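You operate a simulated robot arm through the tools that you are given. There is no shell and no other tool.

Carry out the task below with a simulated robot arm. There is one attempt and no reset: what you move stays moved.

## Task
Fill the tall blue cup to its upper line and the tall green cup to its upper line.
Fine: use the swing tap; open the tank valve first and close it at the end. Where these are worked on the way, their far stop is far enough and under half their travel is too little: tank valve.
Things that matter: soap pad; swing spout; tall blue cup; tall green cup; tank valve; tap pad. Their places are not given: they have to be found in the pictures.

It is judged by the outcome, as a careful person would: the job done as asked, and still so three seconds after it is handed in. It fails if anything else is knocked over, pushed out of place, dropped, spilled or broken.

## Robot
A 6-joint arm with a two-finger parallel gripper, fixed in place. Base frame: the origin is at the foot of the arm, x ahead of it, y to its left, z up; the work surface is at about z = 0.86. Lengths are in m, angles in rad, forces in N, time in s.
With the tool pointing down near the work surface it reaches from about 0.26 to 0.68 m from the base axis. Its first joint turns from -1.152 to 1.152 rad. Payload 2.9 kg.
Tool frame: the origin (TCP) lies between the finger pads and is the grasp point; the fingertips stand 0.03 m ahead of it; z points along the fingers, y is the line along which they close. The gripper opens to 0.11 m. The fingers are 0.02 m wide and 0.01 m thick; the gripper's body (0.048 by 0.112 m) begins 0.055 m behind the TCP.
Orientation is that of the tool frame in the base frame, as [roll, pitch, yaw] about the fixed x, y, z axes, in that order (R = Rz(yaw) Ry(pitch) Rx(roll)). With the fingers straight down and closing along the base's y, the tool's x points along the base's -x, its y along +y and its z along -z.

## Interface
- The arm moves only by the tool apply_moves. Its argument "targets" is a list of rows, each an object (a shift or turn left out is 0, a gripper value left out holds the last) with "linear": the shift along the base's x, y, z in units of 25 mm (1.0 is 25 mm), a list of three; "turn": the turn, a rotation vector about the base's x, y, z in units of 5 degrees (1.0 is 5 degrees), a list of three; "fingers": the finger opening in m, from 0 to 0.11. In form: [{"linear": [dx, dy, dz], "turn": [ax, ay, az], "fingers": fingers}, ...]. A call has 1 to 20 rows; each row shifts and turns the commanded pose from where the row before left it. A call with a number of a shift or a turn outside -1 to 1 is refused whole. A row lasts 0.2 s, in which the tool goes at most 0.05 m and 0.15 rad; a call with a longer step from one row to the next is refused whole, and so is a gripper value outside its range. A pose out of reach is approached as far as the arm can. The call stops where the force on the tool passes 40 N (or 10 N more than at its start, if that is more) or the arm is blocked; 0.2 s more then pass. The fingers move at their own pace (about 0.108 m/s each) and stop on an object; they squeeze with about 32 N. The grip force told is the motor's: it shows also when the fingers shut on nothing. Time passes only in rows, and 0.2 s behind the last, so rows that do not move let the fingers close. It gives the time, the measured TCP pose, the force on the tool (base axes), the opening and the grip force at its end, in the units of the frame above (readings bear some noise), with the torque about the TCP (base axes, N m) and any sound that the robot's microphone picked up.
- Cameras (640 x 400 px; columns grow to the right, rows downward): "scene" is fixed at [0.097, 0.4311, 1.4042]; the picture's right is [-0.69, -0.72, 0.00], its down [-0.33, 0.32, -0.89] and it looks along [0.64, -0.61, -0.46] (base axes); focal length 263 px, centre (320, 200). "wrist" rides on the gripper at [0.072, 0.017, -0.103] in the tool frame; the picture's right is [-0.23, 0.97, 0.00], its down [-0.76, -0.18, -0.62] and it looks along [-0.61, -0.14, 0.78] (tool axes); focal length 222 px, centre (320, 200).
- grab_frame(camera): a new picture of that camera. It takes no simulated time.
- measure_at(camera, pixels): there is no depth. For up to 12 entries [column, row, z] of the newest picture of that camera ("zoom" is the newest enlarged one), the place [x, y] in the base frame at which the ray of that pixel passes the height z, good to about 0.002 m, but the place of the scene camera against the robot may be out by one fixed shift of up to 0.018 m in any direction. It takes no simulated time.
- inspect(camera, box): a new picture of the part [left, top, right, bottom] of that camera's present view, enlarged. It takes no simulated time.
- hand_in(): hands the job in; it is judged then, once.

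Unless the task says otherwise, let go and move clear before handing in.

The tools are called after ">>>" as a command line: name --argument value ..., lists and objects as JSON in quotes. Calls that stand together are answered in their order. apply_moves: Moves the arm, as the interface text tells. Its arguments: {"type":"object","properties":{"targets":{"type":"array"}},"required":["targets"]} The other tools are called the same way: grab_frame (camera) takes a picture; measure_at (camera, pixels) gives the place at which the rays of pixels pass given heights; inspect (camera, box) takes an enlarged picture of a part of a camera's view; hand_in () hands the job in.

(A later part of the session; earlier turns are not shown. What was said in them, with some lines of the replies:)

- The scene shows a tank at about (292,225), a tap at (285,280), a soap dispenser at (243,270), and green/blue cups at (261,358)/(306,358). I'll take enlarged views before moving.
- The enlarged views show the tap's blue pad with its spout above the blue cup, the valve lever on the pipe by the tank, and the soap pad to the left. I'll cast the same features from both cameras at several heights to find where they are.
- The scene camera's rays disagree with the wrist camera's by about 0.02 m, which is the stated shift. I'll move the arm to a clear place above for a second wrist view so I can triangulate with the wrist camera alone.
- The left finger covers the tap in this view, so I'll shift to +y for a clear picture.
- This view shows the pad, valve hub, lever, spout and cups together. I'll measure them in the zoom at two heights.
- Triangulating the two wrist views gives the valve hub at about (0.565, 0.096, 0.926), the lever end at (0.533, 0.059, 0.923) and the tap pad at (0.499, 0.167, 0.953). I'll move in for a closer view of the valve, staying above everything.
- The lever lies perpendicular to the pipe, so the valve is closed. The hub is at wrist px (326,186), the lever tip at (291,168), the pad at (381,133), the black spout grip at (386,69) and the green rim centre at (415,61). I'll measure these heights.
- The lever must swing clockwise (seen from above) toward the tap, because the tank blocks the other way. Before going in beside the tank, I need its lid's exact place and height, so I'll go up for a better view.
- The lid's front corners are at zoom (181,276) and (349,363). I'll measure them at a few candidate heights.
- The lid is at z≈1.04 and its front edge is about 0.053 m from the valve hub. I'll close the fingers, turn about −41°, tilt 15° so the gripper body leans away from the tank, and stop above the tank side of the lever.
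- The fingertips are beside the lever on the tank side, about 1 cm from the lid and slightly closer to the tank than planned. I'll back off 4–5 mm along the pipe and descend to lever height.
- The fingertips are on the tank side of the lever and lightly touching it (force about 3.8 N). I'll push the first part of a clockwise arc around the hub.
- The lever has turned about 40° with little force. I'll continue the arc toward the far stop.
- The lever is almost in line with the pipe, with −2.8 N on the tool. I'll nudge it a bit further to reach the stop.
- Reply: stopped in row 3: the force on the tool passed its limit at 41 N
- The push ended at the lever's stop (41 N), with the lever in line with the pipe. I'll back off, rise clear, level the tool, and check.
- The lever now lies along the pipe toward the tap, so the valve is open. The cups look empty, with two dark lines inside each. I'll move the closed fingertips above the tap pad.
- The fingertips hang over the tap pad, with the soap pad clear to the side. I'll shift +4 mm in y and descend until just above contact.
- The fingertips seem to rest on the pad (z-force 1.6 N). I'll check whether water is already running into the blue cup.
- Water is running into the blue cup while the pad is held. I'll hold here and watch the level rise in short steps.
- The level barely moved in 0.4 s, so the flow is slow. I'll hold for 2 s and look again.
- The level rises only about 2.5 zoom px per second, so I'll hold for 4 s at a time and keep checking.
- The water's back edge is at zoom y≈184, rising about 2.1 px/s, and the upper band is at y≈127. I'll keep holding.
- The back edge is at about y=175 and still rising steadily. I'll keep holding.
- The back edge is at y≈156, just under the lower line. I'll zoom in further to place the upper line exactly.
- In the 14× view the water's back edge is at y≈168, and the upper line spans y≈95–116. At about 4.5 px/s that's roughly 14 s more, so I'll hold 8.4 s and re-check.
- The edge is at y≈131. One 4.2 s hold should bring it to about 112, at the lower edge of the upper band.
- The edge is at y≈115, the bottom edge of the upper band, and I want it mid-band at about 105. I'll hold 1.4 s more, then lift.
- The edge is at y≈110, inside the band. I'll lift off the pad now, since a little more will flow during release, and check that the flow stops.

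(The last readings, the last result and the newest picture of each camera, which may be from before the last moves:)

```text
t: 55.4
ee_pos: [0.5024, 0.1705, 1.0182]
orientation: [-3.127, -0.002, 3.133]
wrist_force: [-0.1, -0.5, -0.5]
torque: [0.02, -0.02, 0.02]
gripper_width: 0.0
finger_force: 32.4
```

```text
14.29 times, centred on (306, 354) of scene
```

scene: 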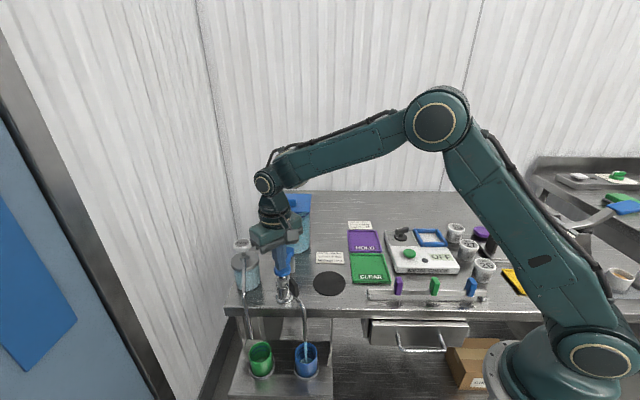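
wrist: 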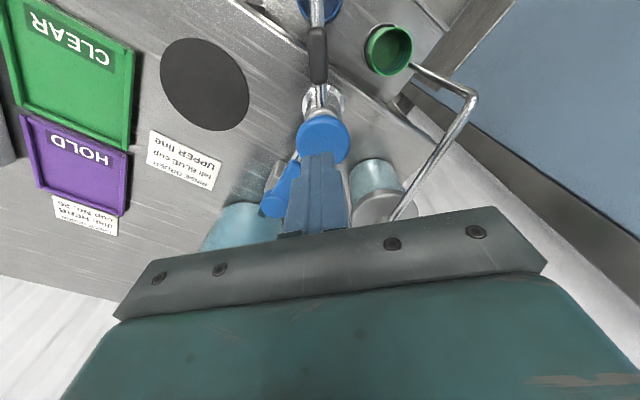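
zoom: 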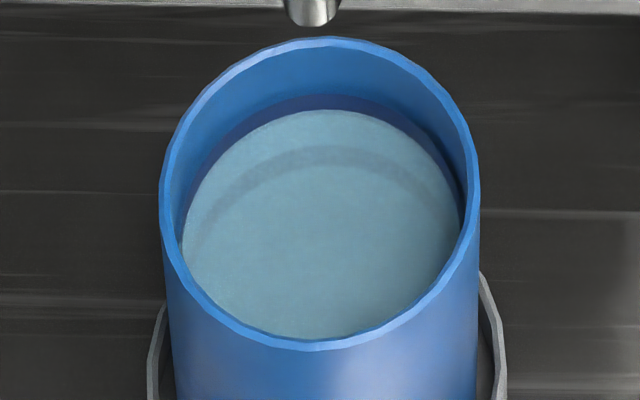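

The flow stops on release, and the level at y≈109 is inside the upper band (95–116). I'll give a press of about 0.8 s to centre it on the line.

>>> apply_moves --targets '[{"linear": [0, 0, -0.8]}, {"linear": [0, 0, -0.4]}, {}, {}, {"linear": [0, 0, 0.4]}, {"linear": [0, 0, 0.8]}, {}]'

>>> inspect --camera "scene" --box '[294, 340, 318, 368]'

>>> inspect --camera "scene" --box '[248, 340, 272, 368]'

>>> inspect --camera "scene" --box '[250, 250, 340, 330]'

```text
t: 57.0
ee_pos: [0.5018, 0.1673, 1.0172]
orientation: [-3.127, -0.001, 3.134]
wrist_force: [0.2, 1.1, 0.5]
torque: [0.03, -0.02, -0.02]
gripper_width: 0.0
finger_force: 32.0
```

```text
14.29 times, centred on (306, 354) of scene
```

zoom: 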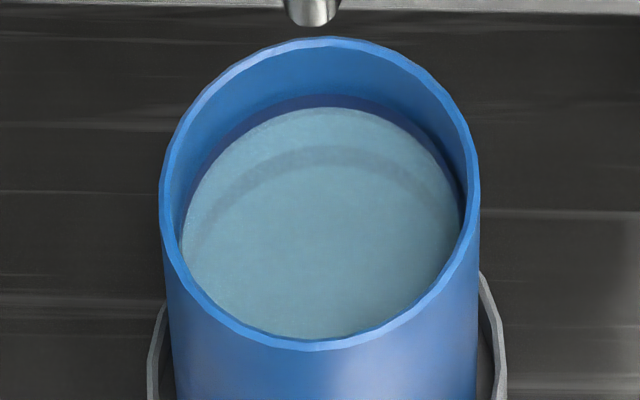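

```text
14.29 times, centred on (260, 354) of scene
```

zoom: 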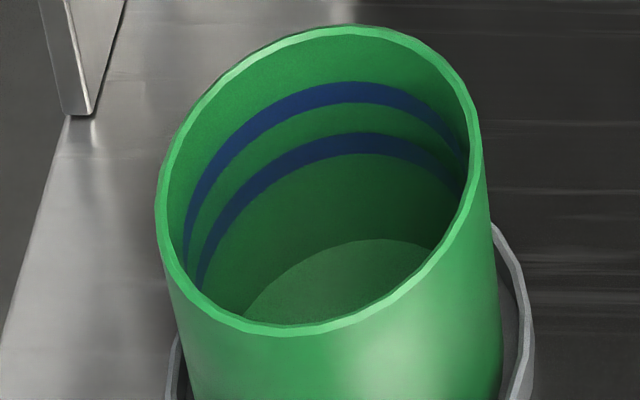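

```text
5.00 times, centred on (295, 290) of scene
```

zoom: 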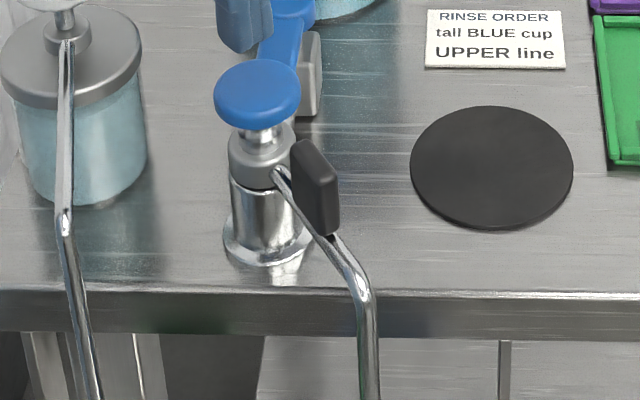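

The blue cup's level is mid-band at y≈107. Next is swinging the spout to the green cup, so I'll rise, turn the gripper +45° to keep its body clear of the soap spout, and hover on the −y side of the black grip.

>>> apply_moves --targets '[{"linear": [0, 0, 0.8]}, {"linear": [0, 0, 0.8], "turn": [0, 0, 1]}, {"linear": [-0.285, -0.1, 0], "turn": [0, 0, 1]}, {"linear": [-0.285, -0.1, 0], "turn": [0, 0, 1]}, {"linear": [-0.285, -0.1, 0], "turn": [0, 0, 1]}, {"linear": [-0.285, -0.1, 0], "turn": [0, 0, 1]}, {"linear": [-0.285, -0.1, 0], "turn": [0, 0, 1]}, {"linear": [-0.285, -0.1, 0], "turn": [0, 0, 1]}, {"linear": [-0.285, -0.1, 0], "turn": [0, 0, 1]}, {"linear": [-0.285, -0.1, 0], "turn": [0, 0, 1]}, {}, {}]'

>>> grab_frame --camera "wrist"

>>> inspect --camera "scene" --box '[210, 230, 370, 330]'

```text
t: 59.6
ee_pos: [0.4432, 0.1505, 1.0583]
orientation: [-3.127, -0.002, -2.364]
wrist_force: [-0.7, -0.3, 0.5]
torque: [0.01, 0.0, -0.01]
gripper_width: 0.0003
finger_force: 32.4
```

```text
taken
```

wrist: 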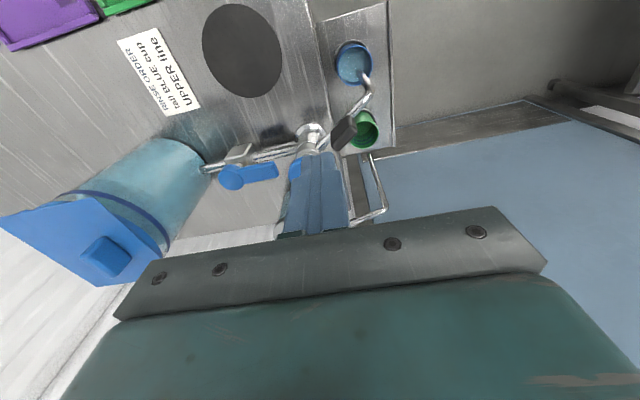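

```text
4.00 times, centred on (290, 280) of scene
```

zoom: 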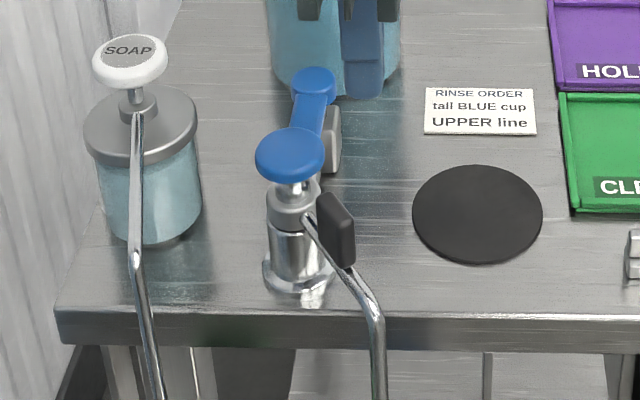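

The black grip is at wrist px (343,133), ahead of the fingertips. I'll re-measure it from this angle before descending.

>>> inspect --camera "wrist" --box '[270, 50, 410, 180]'

>>> measure_at --camera "wrist" --pixels '[[343, 126, 0.94], [343, 126, 0.95], [337, 140, 0.93], [350, 119, 0.94], [370, 82, 0.92]]'

```text
3.08 times, centred on (340, 115) of wrist
```

zoom: 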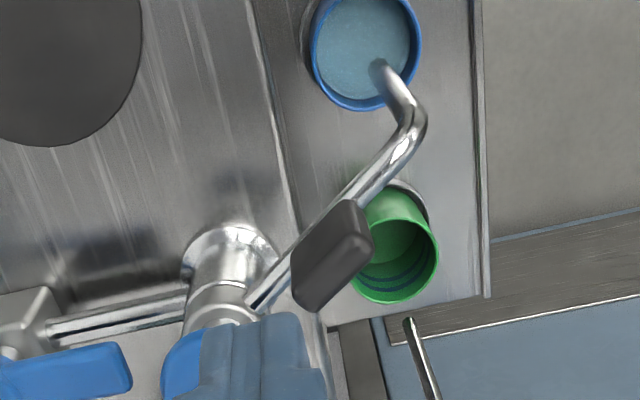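

```text
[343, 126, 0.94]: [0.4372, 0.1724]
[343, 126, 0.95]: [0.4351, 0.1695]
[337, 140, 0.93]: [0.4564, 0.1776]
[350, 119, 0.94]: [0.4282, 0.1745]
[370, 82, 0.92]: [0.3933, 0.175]
```

The grip centre is about (0.443, 0.175), and the fingers at y≈0.15 just clear its −y face. I'll back off 5 mm in y and descend beside it.

>>> apply_moves --targets '[{"linear": [0, -0.2, -0.8]}, {"linear": [0, 0, -0.8]}, {"linear": [0, 0, -0.8]}, {"linear": [0, 0, -0.7]}, {"linear": [0, 0, -0.7]}, {"linear": [0, 0, -0.7]}, {}]'

>>> inspect --camera "wrist" --box '[240, 20, 440, 200]'

>>> inspect --camera "scene" --box '[210, 230, 370, 330]'

```text
t: 61.2
ee_pos: [0.4412, 0.1441, 0.9433]
orientation: [-3.129, -0.002, -2.364]
wrist_force: [0.2, 0.4, 0.5]
torque: [0.01, 0.02, -0.02]
gripper_width: 0.0
finger_force: 32.4
```

```text
2.22 times, centred on (340, 110) of wrist
```

zoom: 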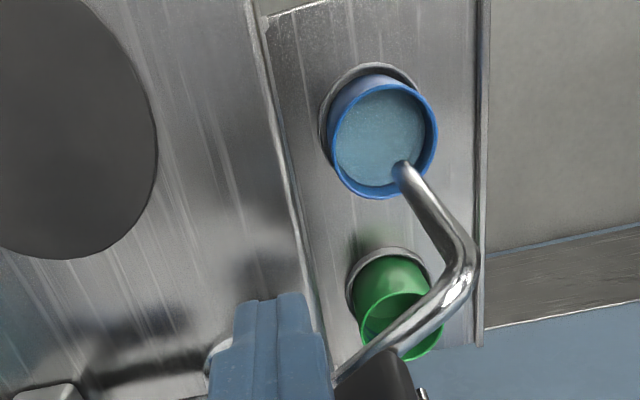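

```text
4.00 times, centred on (290, 280) of scene
```

zoom: 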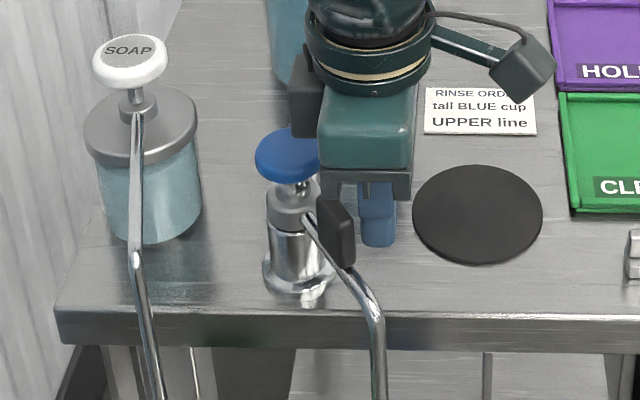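

The fingers are behind the black grip on its −y side. I'll sweep the first 40° of a clockwise arc about the tap axis.

>>> apply_moves --targets '[{"linear": [-0.108, 0.336, 0]}, {"linear": [-0.064, 0.344, 0]}, {"linear": [-0.012, 0.348, 0]}, {"linear": [0.04, 0.348, 0]}, {"linear": [0.084, 0.336, 0]}]'

>>> inspect --camera "wrist" --box '[240, 20, 440, 200]'

>>> inspect --camera "scene" --box '[210, 230, 370, 380]'

```text
t: 62.4
ee_pos: [0.4404, 0.1872, 0.945]
orientation: [-3.127, -0.001, -2.364]
wrist_force: [-0.6, -0.3, 0.7]
torque: [0.03, 0.03, -0.02]
gripper_width: 0.0
finger_force: 32.1
```

```text
2.22 times, centred on (340, 110) of wrist
```

zoom: 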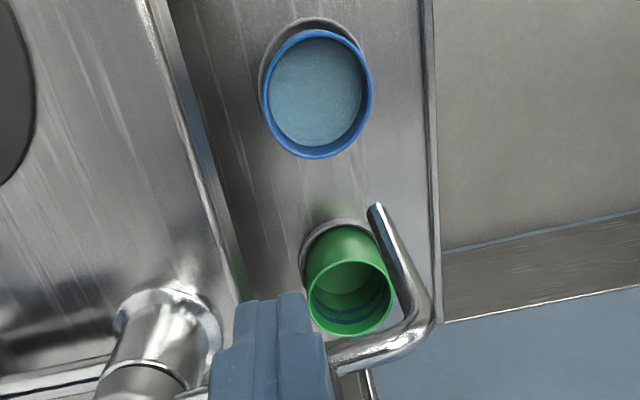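

```text
2.67 times, centred on (290, 305) of scene
```

zoom: 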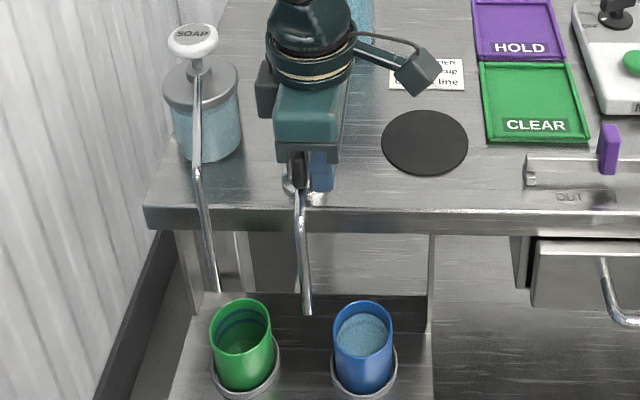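

The spout is swinging freely and its tip is about halfway between the cups. I'll continue 24° more.

>>> apply_moves --targets '[{"linear": [0.128, 0.324, 0]}, {"linear": [0.176, 0.304, 0]}, {"linear": [0.216, 0.276, 0]}]'

>>> inspect --camera "wrist" --box '[240, 20, 440, 200]'

>>> inspect --camera "scene" --box '[210, 230, 370, 380]'

```text
t: 63.2
ee_pos: [0.4552, 0.2105, 0.9446]
orientation: [-3.127, -0.002, -2.364]
wrist_force: [-0.4, -0.8, 0.8]
torque: [0.01, 0.0, 0.0]
gripper_width: 0.0
finger_force: 32.3
```

```text
2.22 times, centred on (340, 110) of wrist
```

zoom: 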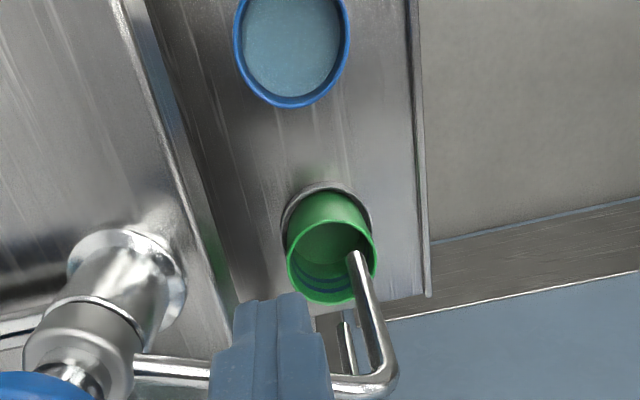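

```text
2.67 times, centred on (290, 305) of scene
```

zoom: 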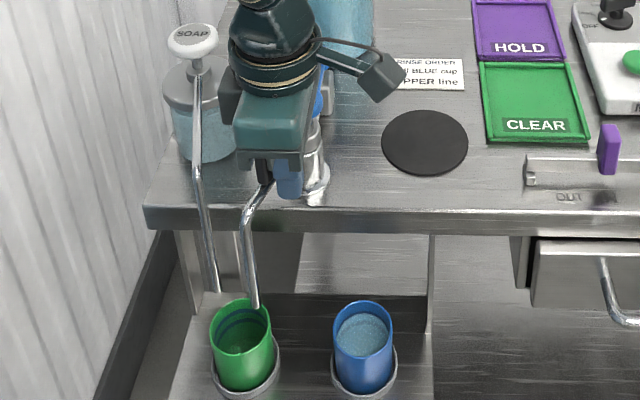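

The tip is over the cup's right edge (scene zoom (254,307), target column about 232). It needs roughly 8–10° more.

>>> apply_moves --targets '[{"linear": [0.252, 0.244, 0]}, {}]'

>>> inspect --camera "wrist" --box '[240, 20, 440, 200]'

>>> inspect --camera "scene" --box '[230, 320, 300, 390]'

```text
t: 63.8
ee_pos: [0.4617, 0.2161, 0.9435]
orientation: [-3.128, -0.002, -2.364]
wrist_force: [-0.6, 0.4, -0.3]
torque: [0.02, -0.02, -0.05]
gripper_width: 0.0
finger_force: 31.6
```

```text
2.22 times, centred on (340, 110) of wrist
```

zoom: 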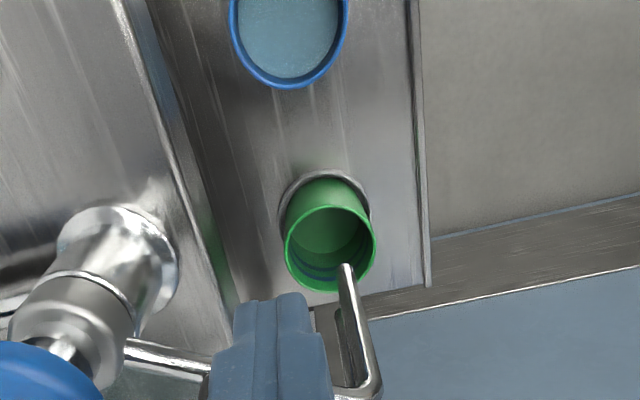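

```text
5.71 times, centred on (265, 355) of scene
```

zoom: 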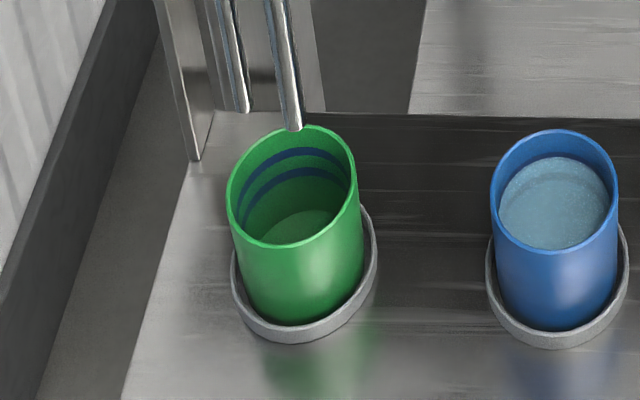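

The spout tip is over the green cup, slightly right of centre: scene zoom tip at (293,128), rim centre at (293,187), with a slight lean. I'll nudge about 2° more.

>>> apply_moves --targets '[{"linear": [0.085, 0.065, 0]}, {}]'

>>> inspect --camera "wrist" --box '[240, 20, 440, 200]'

>>> inspect --camera "scene" --box '[230, 320, 300, 390]'

```text
t: 64.4
ee_pos: [0.463, 0.2178, 0.944]
orientation: [-3.126, -0.001, -2.365]
wrist_force: [0.7, -0.1, -0.8]
torque: [0.01, 0.03, 0.01]
gripper_width: 0.0
finger_force: 33.0
```

```text
2.22 times, centred on (340, 110) of wrist
```

zoom: 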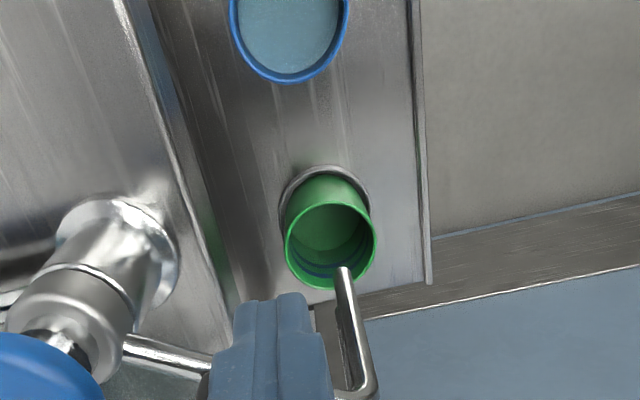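

```text
5.71 times, centred on (265, 355) of scene
```

zoom: 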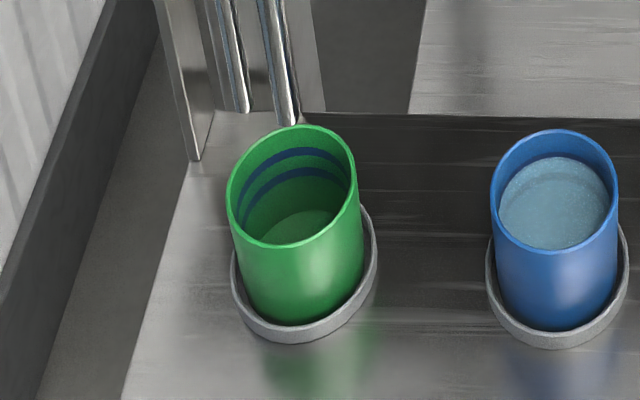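

The spout tip is now centred above the green cup. I'll back the fingers off the grip, rise, and return above the tap pad at the same yaw.

>>> apply_moves --targets '[{"linear": [-0.4, -0.3, 0]}, {"linear": [0, 0, 0.9]}, {"linear": [0, 0, 0.9]}, {"linear": [0, 0, 0.9]}, {"linear": [0, 0, 0.5]}, {"linear": [0.63, -0.55, 0]}, {"linear": [0.63, -0.55, 0]}, {"linear": [0.62, -0.55, 0]}, {}, {}]'

>>> inspect --camera "scene" --box '[210, 230, 370, 380]'

>>> grab_frame --camera "wrist"

>>> inspect --camera "scene" --box '[230, 320, 300, 390]'

```text
t: 66.6
ee_pos: [0.5033, 0.1682, 1.0227]
orientation: [-3.128, -0.003, -2.365]
wrist_force: [-0.1, 0.5, 0.0]
torque: [0.03, 0.0, 0.0]
gripper_width: 0.0
finger_force: 32.4
```

```text
2.67 times, centred on (290, 305) of scene
```

zoom: 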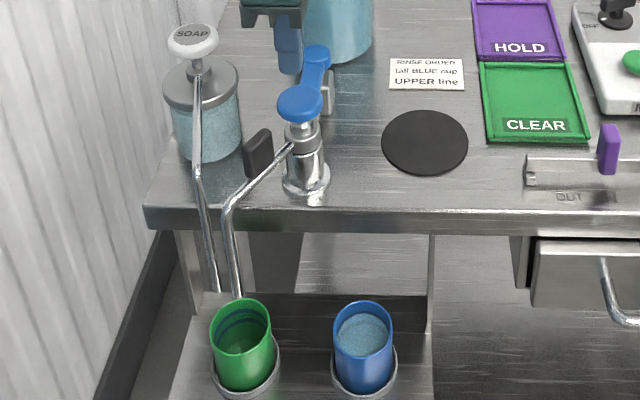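

```text
taken
```

wrist: 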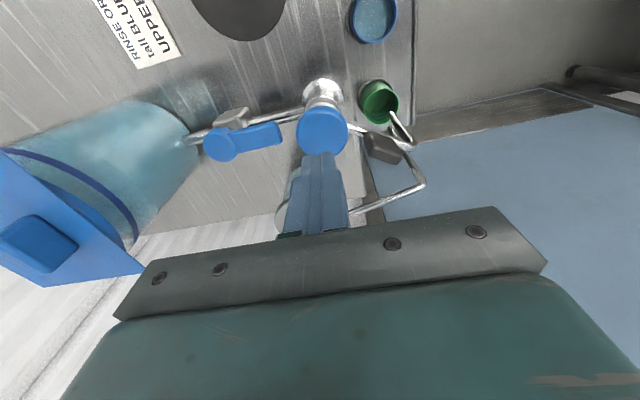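

```text
5.71 times, centred on (265, 355) of scene
```

zoom: 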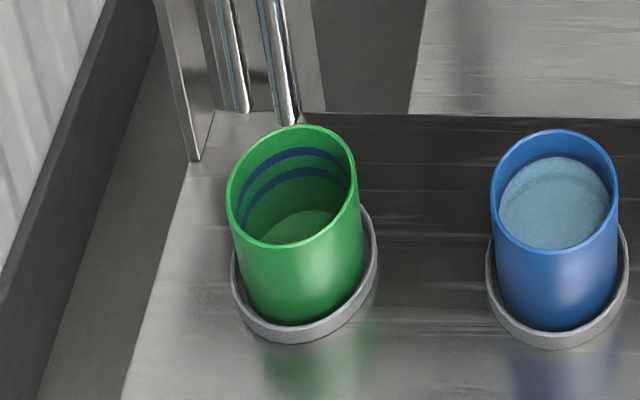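

The spout stays over the green cup and the fingertips are over the tap pad. I'll press to the same depth as before and check the stream.

>>> apply_moves --targets '[{"linear": [-0.12, 0.03, -0.5]}, {"linear": [0, 0, -0.5]}, {"linear": [0, 0, -0.4]}, {}]'

>>> inspect --camera "scene" --box '[230, 320, 300, 390]'

>>> grab_frame --camera "wrist"

```text
t: 67.6
ee_pos: [0.4983, 0.1701, 0.9901]
orientation: [-3.127, -0.001, -2.366]
wrist_force: [0.5, -1.4, -0.4]
torque: [-0.01, -0.01, 0.01]
gripper_width: 0.0
finger_force: 32.1
```

```text
5.71 times, centred on (265, 355) of scene
```

zoom: 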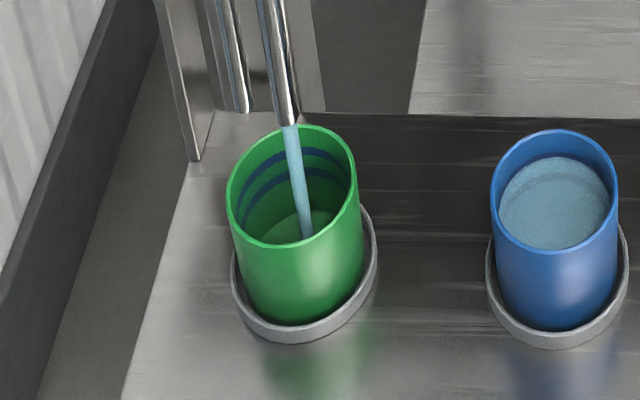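

```text
taken
```

wrist: 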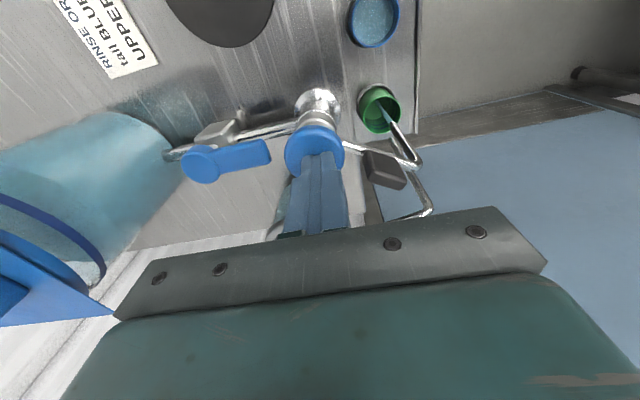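

The stream lands inside the green cup. The blue cup took about 35 s, so I'll hold for two 4.2 s waits and compare.

>>> apply_moves --targets '[{}, {}, {}, {}, {}, {}, {}, {}, {}, {}, {}, {}, {}, {}, {}, {}, {}, {}, {}, {}]'

>>> apply_moves --targets '[{}, {}, {}, {}, {}, {}, {}, {}, {}, {}, {}, {}, {}, {}, {}, {}, {}, {}, {}, {}]'

>>> inspect --camera "scene" --box '[248, 340, 272, 368]'

```text
t: 71.8
ee_pos: [0.498, 0.1715, 0.9895]
orientation: [-3.128, -0.003, -2.364]
wrist_force: [-0.1, 0.9, 1.2]
torque: [0.04, 0.04, -0.04]
gripper_width: 0.0
finger_force: 31.9
```

```text
t: 76.0
ee_pos: [0.4977, 0.17, 0.9904]
orientation: [-3.127, -0.003, -2.365]
wrist_force: [-0.5, 0.5, 1.8]
torque: [0.02, 0.01, 0.01]
gripper_width: 0.0001
finger_force: 32.4
```

```text
14.29 times, centred on (260, 354) of scene
```

zoom: 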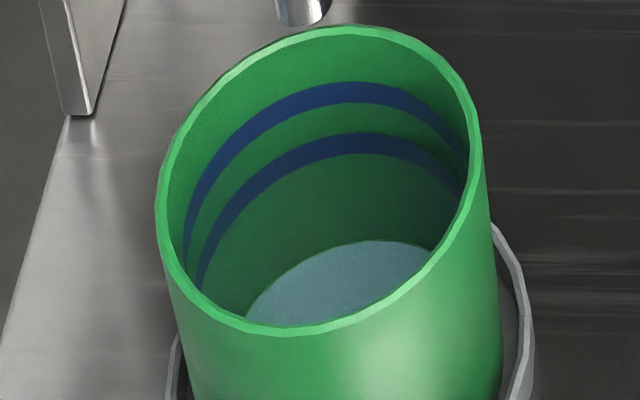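

The stream has stopped because the pad isn't pressed deep enough (TCP z≈0.990). I'll press about 4 mm deeper.

>>> apply_moves --targets '[{"linear": [0.05, -0.04, -0.15]}, {}]'

>>> inspect --camera "scene" --box '[230, 320, 300, 390]'

```text
t: 76.6
ee_pos: [0.4992, 0.1691, 0.9865]
orientation: [-3.126, -0.001, -2.365]
wrist_force: [-1.1, 1.5, 2.7]
torque: [0.08, 0.01, -0.01]
gripper_width: 0.0001
finger_force: 32.1
```

```text
5.71 times, centred on (265, 355) of scene
```

zoom: 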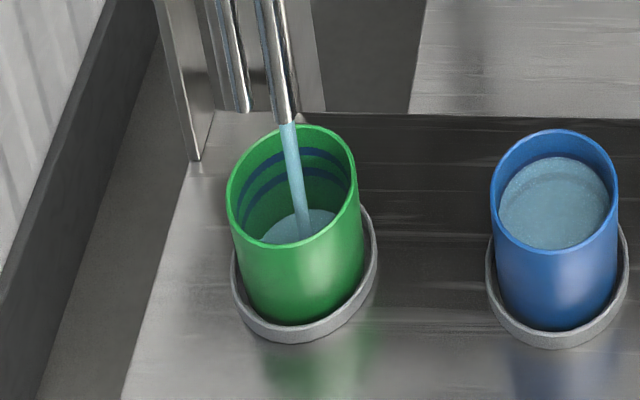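

The water is running again. I'll hold and check the level more often.

>>> apply_moves --targets '[{}, {}, {}, {}, {}, {}, {}, {}, {}, {}, {}, {}, {}, {}, {}, {}, {}, {}, {}, {}]'

>>> inspect --camera "scene" --box '[248, 340, 272, 368]'

```text
t: 80.8
ee_pos: [0.4992, 0.1695, 0.9861]
orientation: [-3.127, -0.001, -2.364]
wrist_force: [0.2, -0.1, 3.9]
torque: [-0.02, 0.03, 0.01]
gripper_width: 0.0
finger_force: 32.3
```

```text
14.29 times, centred on (260, 354) of scene
```

zoom: 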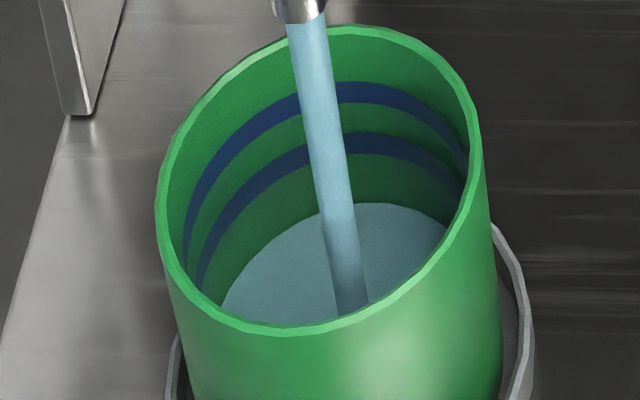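

The deeper press runs faster, about 8 px/s, with the edge now at y≈203 and the upper band at y≈82–104. I'll hold another 4.2 s.

>>> apply_moves --targets '[{}, {}, {}, {}, {}, {}, {}, {}, {}, {}, {}, {}, {}, {}, {}, {}, {}, {}, {}, {}]'

>>> inspect --camera "scene" --box '[248, 340, 272, 368]'

```text
t: 85.0
ee_pos: [0.4984, 0.1695, 0.9868]
orientation: [-3.128, -0.003, -2.366]
wrist_force: [-0.3, 0.4, 2.8]
torque: [0.01, 0.02, 0.02]
gripper_width: 0.0
finger_force: 32.1
```

```text
14.29 times, centred on (260, 354) of scene
```

zoom: 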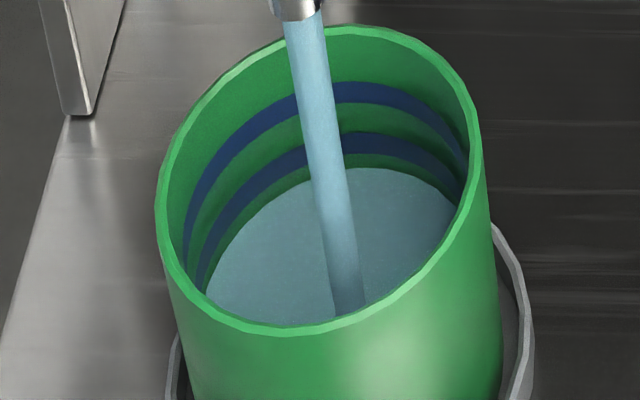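

The edge is at y≈168 and needs to reach about 93, roughly 9 s more. I'll hold another 4.2 s.

>>> apply_moves --targets '[{}, {}, {}, {}, {}, {}, {}, {}, {}, {}, {}, {}, {}, {}, {}, {}, {}, {}, {}, {}]'

>>> inspect --camera "scene" --box '[248, 340, 272, 368]'

```text
t: 89.2
ee_pos: [0.4994, 0.1689, 0.9856]
orientation: [-3.128, -0.003, -2.364]
wrist_force: [-1.2, -0.5, 1.4]
torque: [0.0, 0.01, 0.03]
gripper_width: 0.0
finger_force: 31.7
```

```text
14.29 times, centred on (260, 354) of scene
```

zoom: 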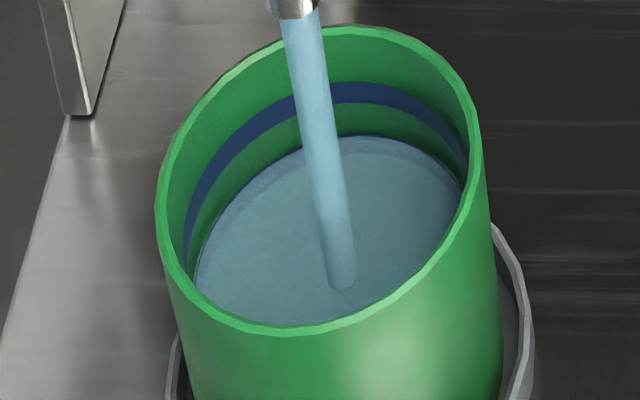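

The edge is at y≈137. I'll hold 3 s, which should bring it to about 114, and check.

>>> apply_moves --targets '[{}, {}, {}, {}, {}, {}, {}, {}, {}, {}, {}, {}, {}, {}]'

>>> inspect --camera "scene" --box '[248, 340, 272, 368]'

```text
t: 92.2
ee_pos: [0.4982, 0.1687, 0.9856]
orientation: [-3.127, -0.001, -2.366]
wrist_force: [1.0, -0.3, 2.6]
torque: [0.03, 0.0, 0.0]
gripper_width: 0.0
finger_force: 32.0
```

```text
14.29 times, centred on (260, 354) of scene
```

zoom: 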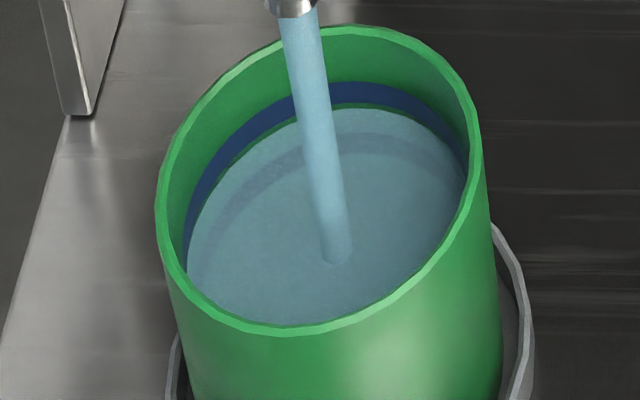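

The edge is at y≈109, just under the band. I'll hold 1.0 s more and lift in the same call.

>>> apply_moves --targets '[{}, {}, {}, {}, {"linear": [0, 0, 0.8]}, {"linear": [0, 0, 0.6]}]'

>>> inspect --camera "scene" --box '[248, 340, 272, 368]'

```text
t: 93.6
ee_pos: [0.4991, 0.1705, 1.0226]
orientation: [-3.128, -0.001, -2.365]
wrist_force: [0.3, 0.8, -0.6]
torque: [0.01, 0.0, 0.01]
gripper_width: 0.0002
finger_force: 31.8
```

```text
14.29 times, centred on (260, 354) of scene
```

zoom: 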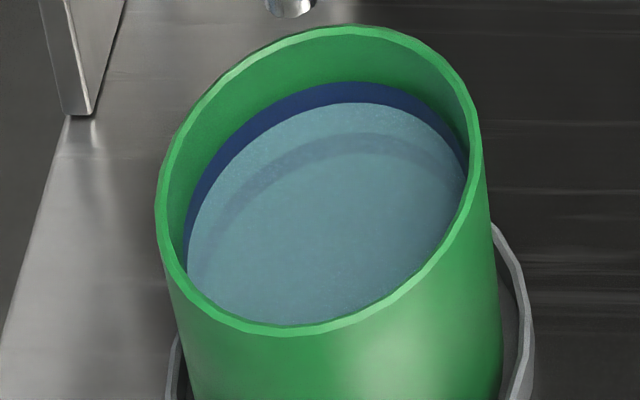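

The level is at y≈103, the bottom edge of the upper band. I'll give a short press of about 0.8 s to bring it to mid-band.

>>> apply_moves --targets '[{"linear": [0, 0, -0.8]}, {"linear": [0, 0, -0.62]}, {}, {}, {"linear": [0, 0, 0.8]}, {"linear": [0, 0, 0.62]}]'

>>> inspect --camera "scene" --box '[248, 340, 272, 368]'

```text
t: 95.0
ee_pos: [0.4969, 0.1689, 1.0189]
orientation: [-3.127, -0.003, -2.365]
wrist_force: [-0.3, 0.6, 1.1]
torque: [-0.02, 0.01, 0.02]
gripper_width: 0.0
finger_force: 32.1
```

```text
14.29 times, centred on (260, 354) of scene
```

zoom: 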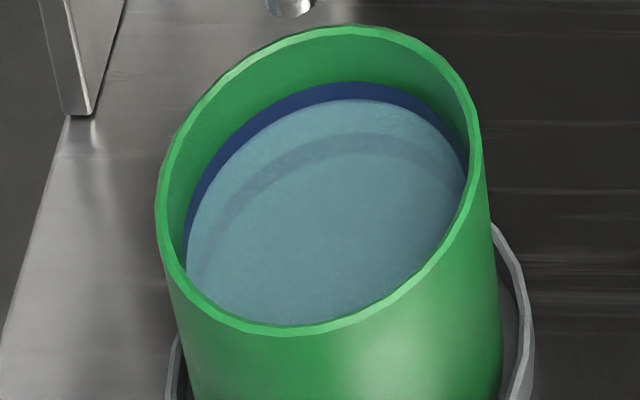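

The level is now y≈99. One more similar press should centre it at about 94.

>>> apply_moves --targets '[{"linear": [0.06, 0, -0.8]}, {"linear": [0, 0, -0.58]}, {}, {}, {}, {"linear": [0, 0, 0.8]}, {"linear": [0, 0, 0.8]}]'

>>> inspect --camera "scene" --box '[248, 340, 272, 368]'

>>> inspect --camera "scene" --box '[294, 340, 318, 368]'

```text
t: 96.6
ee_pos: [0.5019, 0.1666, 1.0285]
orientation: [-3.128, -0.003, -2.365]
wrist_force: [-0.6, -0.1, 0.1]
torque: [-0.01, 0.01, 0.0]
gripper_width: 0.0002
finger_force: 31.4
```

```text
14.29 times, centred on (260, 354) of scene
```

zoom: 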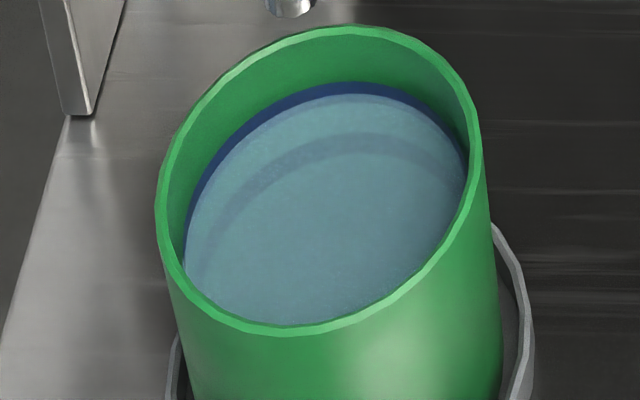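

```text
14.29 times, centred on (306, 354) of scene
```

zoom: 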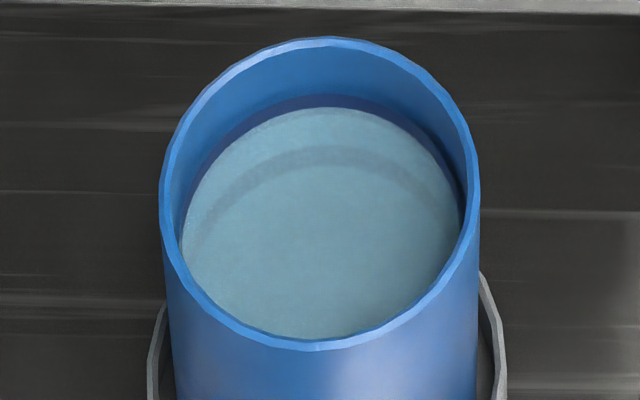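

Both levels are now mid-band: green at y≈94 and blue at y≈107. To close the valve, I'll rise, tilt 15° away from the soap dispenser, and hover on the soap side of the lever.

>>> apply_moves --targets '[{"linear": [0, 0, 0.8]}, {"linear": [0, 0, 0.8]}, {"linear": [0, 0, 0.8]}, {"linear": [0.52, -0.31, 0], "turn": [0.72, -0.69, 0]}, {"linear": [0.52, -0.31, 0], "turn": [0.72, -0.69, 0]}, {"linear": [0.52, -0.31, 0], "turn": [0.72, -0.69, 0]}, {"linear": [0.52, -0.31, 0]}, {}, {}]'

>>> grab_frame --camera "wrist"

>>> inspect --camera "wrist" --box '[230, 60, 430, 220]'

>>> inspect --camera "scene" --box '[210, 190, 370, 290]'

```text
t: 98.6
ee_pos: [0.5502, 0.1355, 1.0858]
orientation: [-3.136, 0.259, -2.367]
wrist_force: [0.2, -0.2, -0.1]
torque: [0.02, 0.04, 0.0]
gripper_width: 0.0
finger_force: 31.9
```

```text
taken
```

wrist: 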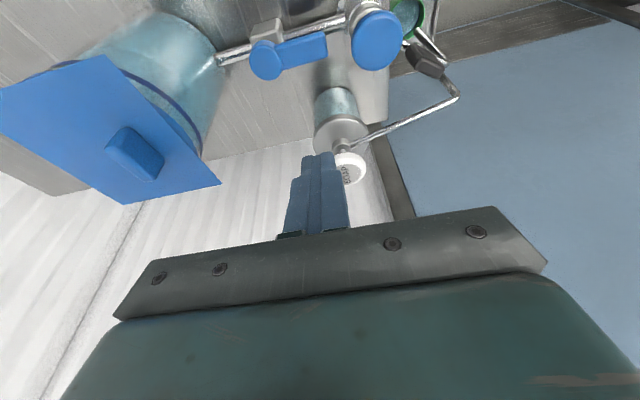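

```text
2.50 times, centred on (330, 140) of wrist
```

zoom: 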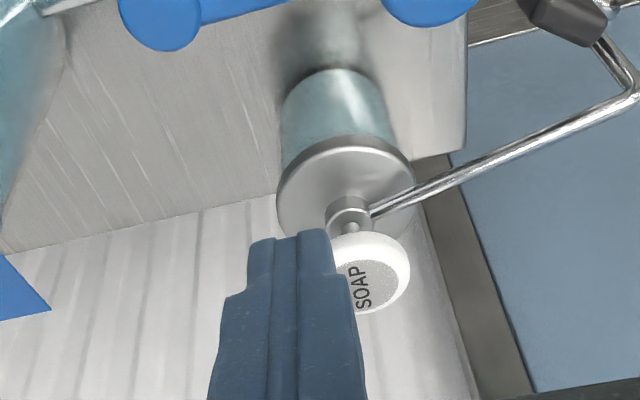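

```text
4.00 times, centred on (290, 240) of scene
```

zoom: 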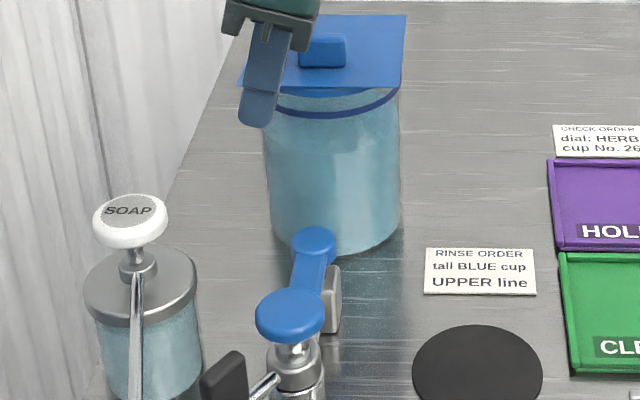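

The wrist view shows the lever, soap jar and pad together. I'll measure the lever and the soap parts to confirm the gap between them.

>>> measure_at --camera "wrist" --pixels '[[266, 60, 0.928], [322, 46, 0.928], [376, 40, 0.955], [340, 134, 0.96], [313, 142, 0.96], [395, 132, 0.96], [340, 115, 0.96], [350, 168, 1.02], [350, 168, 1.0]]'

>>> measure_at --camera "zoom" --pixels '[[140, 285, 0.96], [83, 290, 0.96], [197, 285, 0.96], [130, 213, 1.02], [314, 243, 0.928], [290, 305, 0.955]]'

```text
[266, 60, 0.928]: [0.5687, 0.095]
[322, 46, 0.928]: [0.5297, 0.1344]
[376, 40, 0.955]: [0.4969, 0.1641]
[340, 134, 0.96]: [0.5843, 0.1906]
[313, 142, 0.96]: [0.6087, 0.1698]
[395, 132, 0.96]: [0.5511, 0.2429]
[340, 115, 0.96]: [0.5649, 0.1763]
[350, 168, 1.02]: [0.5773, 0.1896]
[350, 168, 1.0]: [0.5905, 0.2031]
```

```text
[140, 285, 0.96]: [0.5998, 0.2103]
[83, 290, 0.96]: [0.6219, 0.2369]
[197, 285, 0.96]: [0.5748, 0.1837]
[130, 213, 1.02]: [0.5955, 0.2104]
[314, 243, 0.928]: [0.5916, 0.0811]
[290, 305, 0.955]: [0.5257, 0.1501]
```

The lever end is at about (0.530, 0.134) and the soap axis at about (0.595, 0.206), which leaves ample room. I'll shift 3 mm away from the lever and descend beside it.

>>> apply_moves --targets '[{"linear": [0.09, 0.08, -0.83]}, {"linear": [0, 0, -0.83]}, {"linear": [0, 0, -0.83]}, {"linear": [0, 0, -0.83]}, {"linear": [0, 0, -0.83]}, {"linear": [0, 0, -0.83]}, {"linear": [0, 0, -0.83]}, {}, {}]'

>>> inspect --camera "wrist" --box '[200, 20, 440, 210]'

>>> inspect --camera "scene" --box '[210, 190, 370, 290]'

```text
t: 100.6
ee_pos: [0.5548, 0.1414, 0.942]
orientation: [-3.134, 0.258, -2.365]
wrist_force: [-0.1, 0.0, -0.6]
torque: [0.02, 0.01, -0.01]
gripper_width: 0.0
finger_force: 32.3
```

```text
2.11 times, centred on (320, 115) of wrist
```

zoom: 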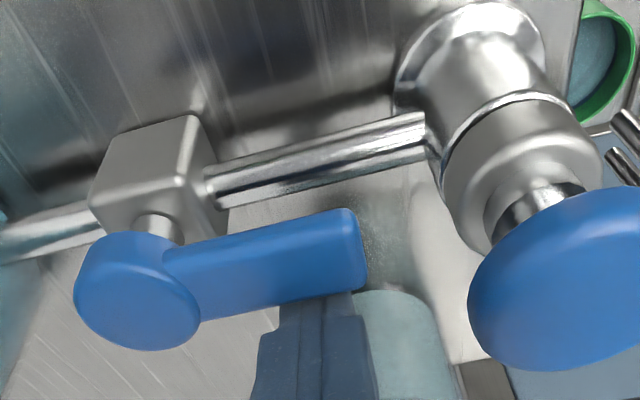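

```text
4.00 times, centred on (290, 240) of scene
```

zoom: 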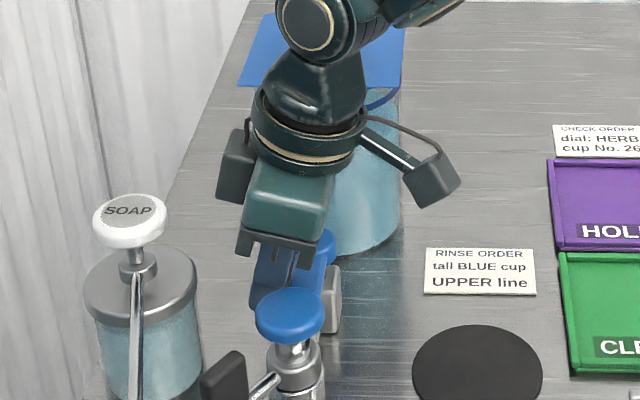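

The fingers are beside the lever's soap side. I'll push the first part of the counter-clockwise arc to close it.

>>> apply_moves --targets '[{"linear": [-0.284, -0.28, 0]}, {"linear": [-0.236, -0.104, 0]}, {"linear": [-0.228, -0.136, 0]}, {"linear": [-0.204, -0.164, 0]}, {"linear": [-0.18, -0.196, 0]}, {"linear": [-0.152, -0.216, 0]}, {"linear": [-0.12, -0.236, 0]}]'

>>> inspect --camera "wrist" --box '[200, 20, 440, 210]'

>>> inspect --camera "scene" --box '[210, 190, 370, 290]'

```text
t: 102.2
ee_pos: [0.5207, 0.1048, 0.941]
orientation: [-3.136, 0.259, -2.368]
wrist_force: [1.5, 2.0, -0.7]
torque: [0.01, 0.01, -0.01]
gripper_width: 0.0
finger_force: 32.2
```

```text
2.11 times, centred on (320, 115) of wrist
```

zoom: 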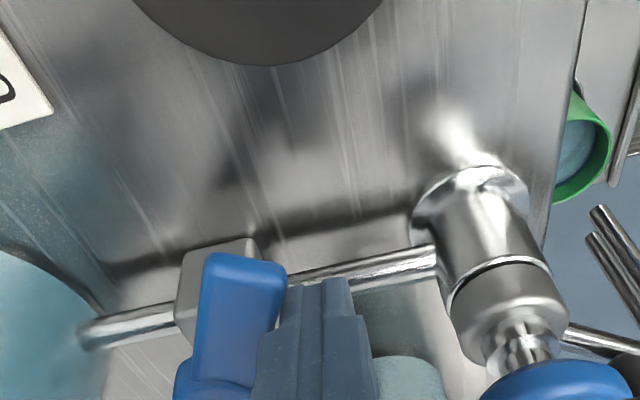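

```text
4.00 times, centred on (290, 240) of scene
```

zoom: 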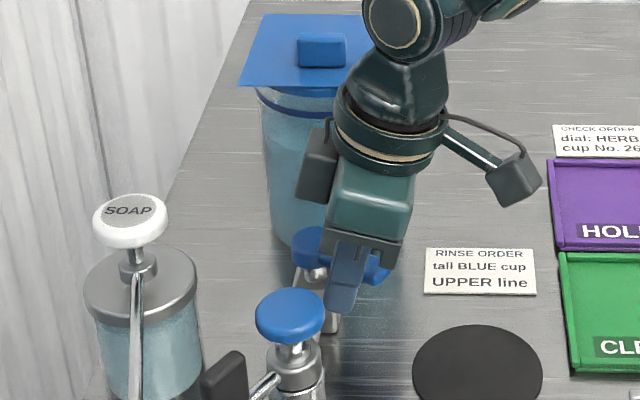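

The lever is well past halfway with light force. I'll continue the arc until the stop.

>>> apply_moves --targets '[{"linear": [-0.088, -0.248, 0]}, {"linear": [-0.048, -0.26, 0]}, {"linear": [-0.016, -0.264, 0]}, {"linear": [0.024, -0.264, 0]}]'

>>> inspect --camera "wrist" --box '[200, 20, 440, 210]'

>>> inspect --camera "scene" --box '[210, 190, 370, 290]'

```text
t: 103.2
ee_pos: [0.5148, 0.0814, 0.9392]
orientation: [-3.136, 0.258, -2.367]
wrist_force: [0.3, 1.4, 0.1]
torque: [0.01, 0.01, 0.07]
gripper_width: 0.0001
finger_force: 32.3
```

```text
2.11 times, centred on (320, 115) of wrist
```

zoom: 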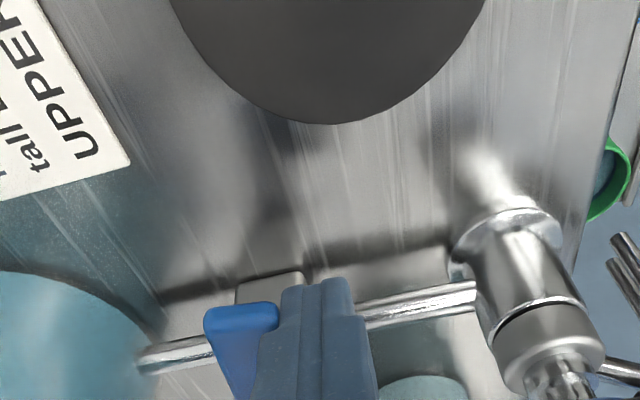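

```text
4.00 times, centred on (290, 240) of scene
```

zoom: 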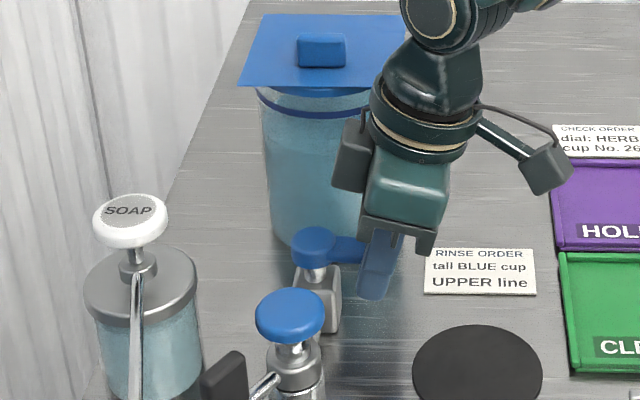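

The lever is almost back to perpendicular, and the gripper is clear of the tank. I'll push gently on to the stop.

>>> apply_moves --targets '[{"linear": [0.05, -0.2, 0]}, {"linear": [0.07, -0.2, 0]}, {"linear": [0.08, -0.16, 0]}]'

>>> inspect --camera "scene" --box '[210, 190, 370, 290]'

```text
t: 104.2
ee_pos: [0.5184, 0.0742, 0.9398]
orientation: [3.135, 0.259, -2.35]
wrist_force: [-4.1, 3.1, 2.8]
torque: [-0.04, 0.03, -0.04]
gripper_width: 0.0001
finger_force: 32.1
stopped in row 3: the force on the tool passed its limit at 41 N (the readings are from after the stop); the commanded pose is now the measured one
```

```text
4.00 times, centred on (290, 240) of scene
```

zoom: 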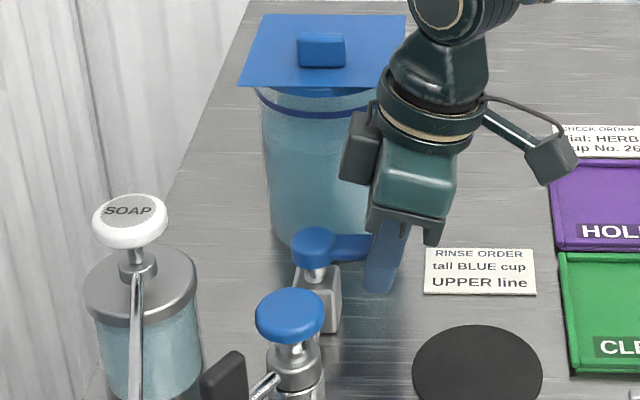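

The push ended at the stop (41 N), with the lever perpendicular to the pipe again, so the valve is closed. I'll back away, rise, and move clear.

>>> apply_moves --targets '[{"linear": [-0.4, 0.35, 0]}, {"linear": [-0.3, 0.2, 0.4]}, {"linear": [-0.3, 0, 0.9]}, {"linear": [-0.3, 0, 0.9]}, {"linear": [-0.3, 0, 0.9], "turn": [-0.72, 0.69, 0]}, {"linear": [-0.5, 0, 0.9], "turn": [-0.72, 0.69, 0]}, {"linear": [-0.6, -0.3, 0.9], "turn": [-0.72, 0.69, 0]}, {"linear": [-0.6, -0.6, 0.9], "turn": [0, 0, -1]}, {"linear": [-0.6, -0.6, 0.6], "turn": [0, 0, -1]}, {"linear": [0, -0.6, 0.6], "turn": [0, 0, -1]}, {"linear": [0, -0.6, 0.6], "turn": [0, 0, -1]}, {"turn": [0, 0, -1]}, {"turn": [0, 0, -1]}, {"turn": [0, 0, -1]}, {"turn": [0, 0, -1]}, {"turn": [0, 0, -1]}, {}, {}]'

>>> grab_frame --camera "scene"

>>> inspect --camera "scene" --box '[210, 190, 370, 310]'

>>> inspect --camera "scene" --box '[230, 320, 340, 390]'

>>> inspect --camera "scene" --box '[248, 340, 272, 368]'

>>> grab_frame --camera "wrist"

```text
t: 108.0
ee_pos: [0.421, 0.0191, 1.1298]
orientation: [3.141, 0.0, -3.138]
wrist_force: [-0.3, -0.2, -0.7]
torque: [0.0, 0.01, -0.01]
gripper_width: 0.0
finger_force: 31.4
```

```text
taken
```

scene: 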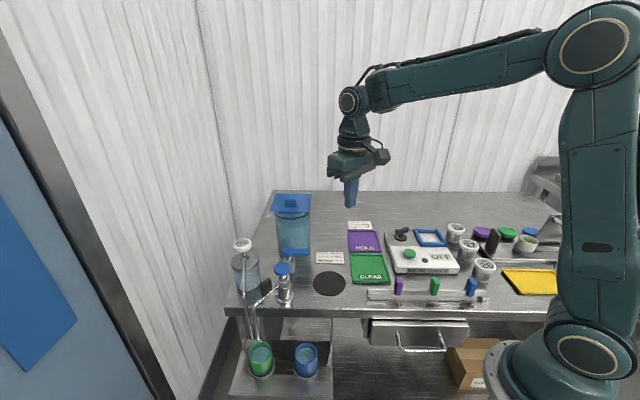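

```text
3.33 times, centred on (290, 250) of scene
```

zoom: 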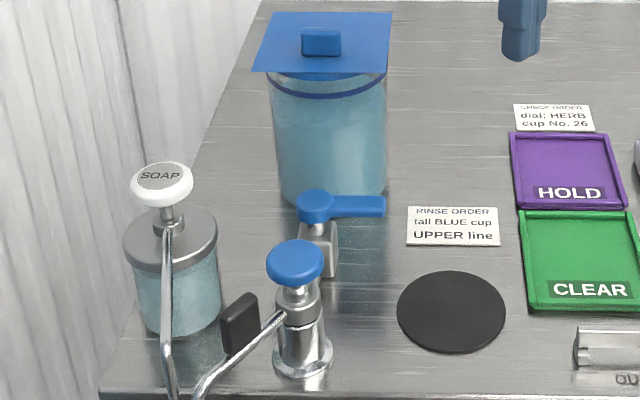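

```text
5.71 times, centred on (285, 355) of scene
```

zoom: 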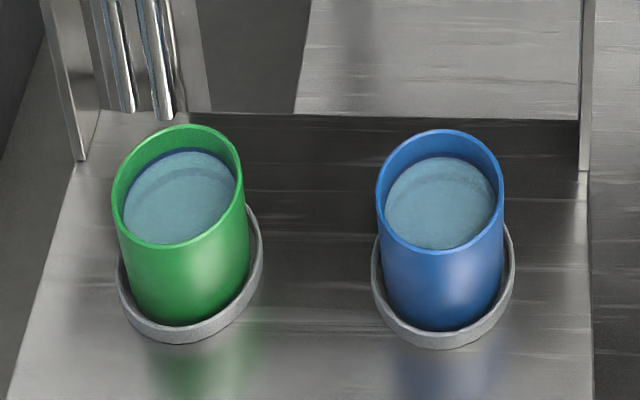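

```text
14.29 times, centred on (260, 354) of scene
```

zoom: 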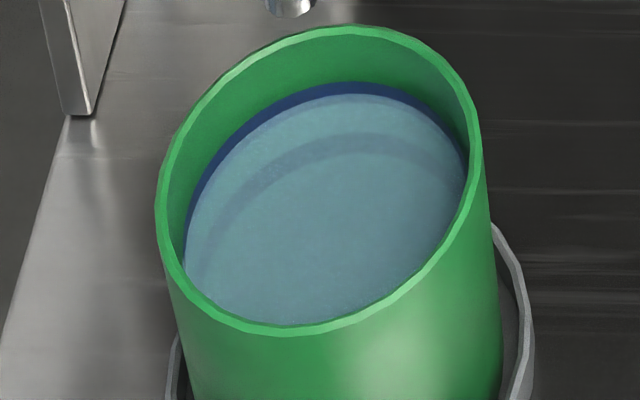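

```text
taken
```

wrist: 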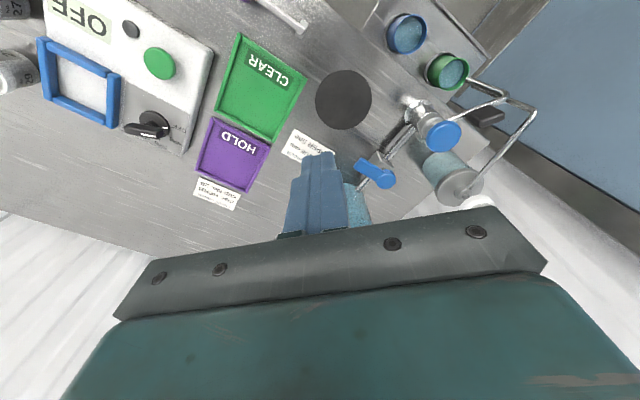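

The final views show both cups filled to their upper line and no flow from the spout at scene px (257,341). The valve lever is back perpendicular to the pipe, nothing else has moved, and the arm is clear, so I'm handing in.

>>> hand_in

```text
The job is handed in.
```

The tall blue cup and the tall green cup are both filled to their upper lines, and the job is handed in. In the last pictures, the water in each cup sits about mid-way up the upper band.

- **Tank valve:** I opened it to its far stop before filling and closed it to its stop at the end. The lever is back across the pipe, as it was at the start.
- **Tap and spout:** I filled the blue cup first, then swung the spout over to the green cup. The flow stopped when I lifted off the tap pad, and the spout now rests over the green cup.
- **Everything else:** I did not touch the soap pad. I saw nothing spilled or moved out of place, and the arm was clear of everything when I handed in.

While filling the green cup, the flow cut out because the pad was not pressed deep enough. I pressed about 4 mm deeper and finished with short presses to bring it to the line.
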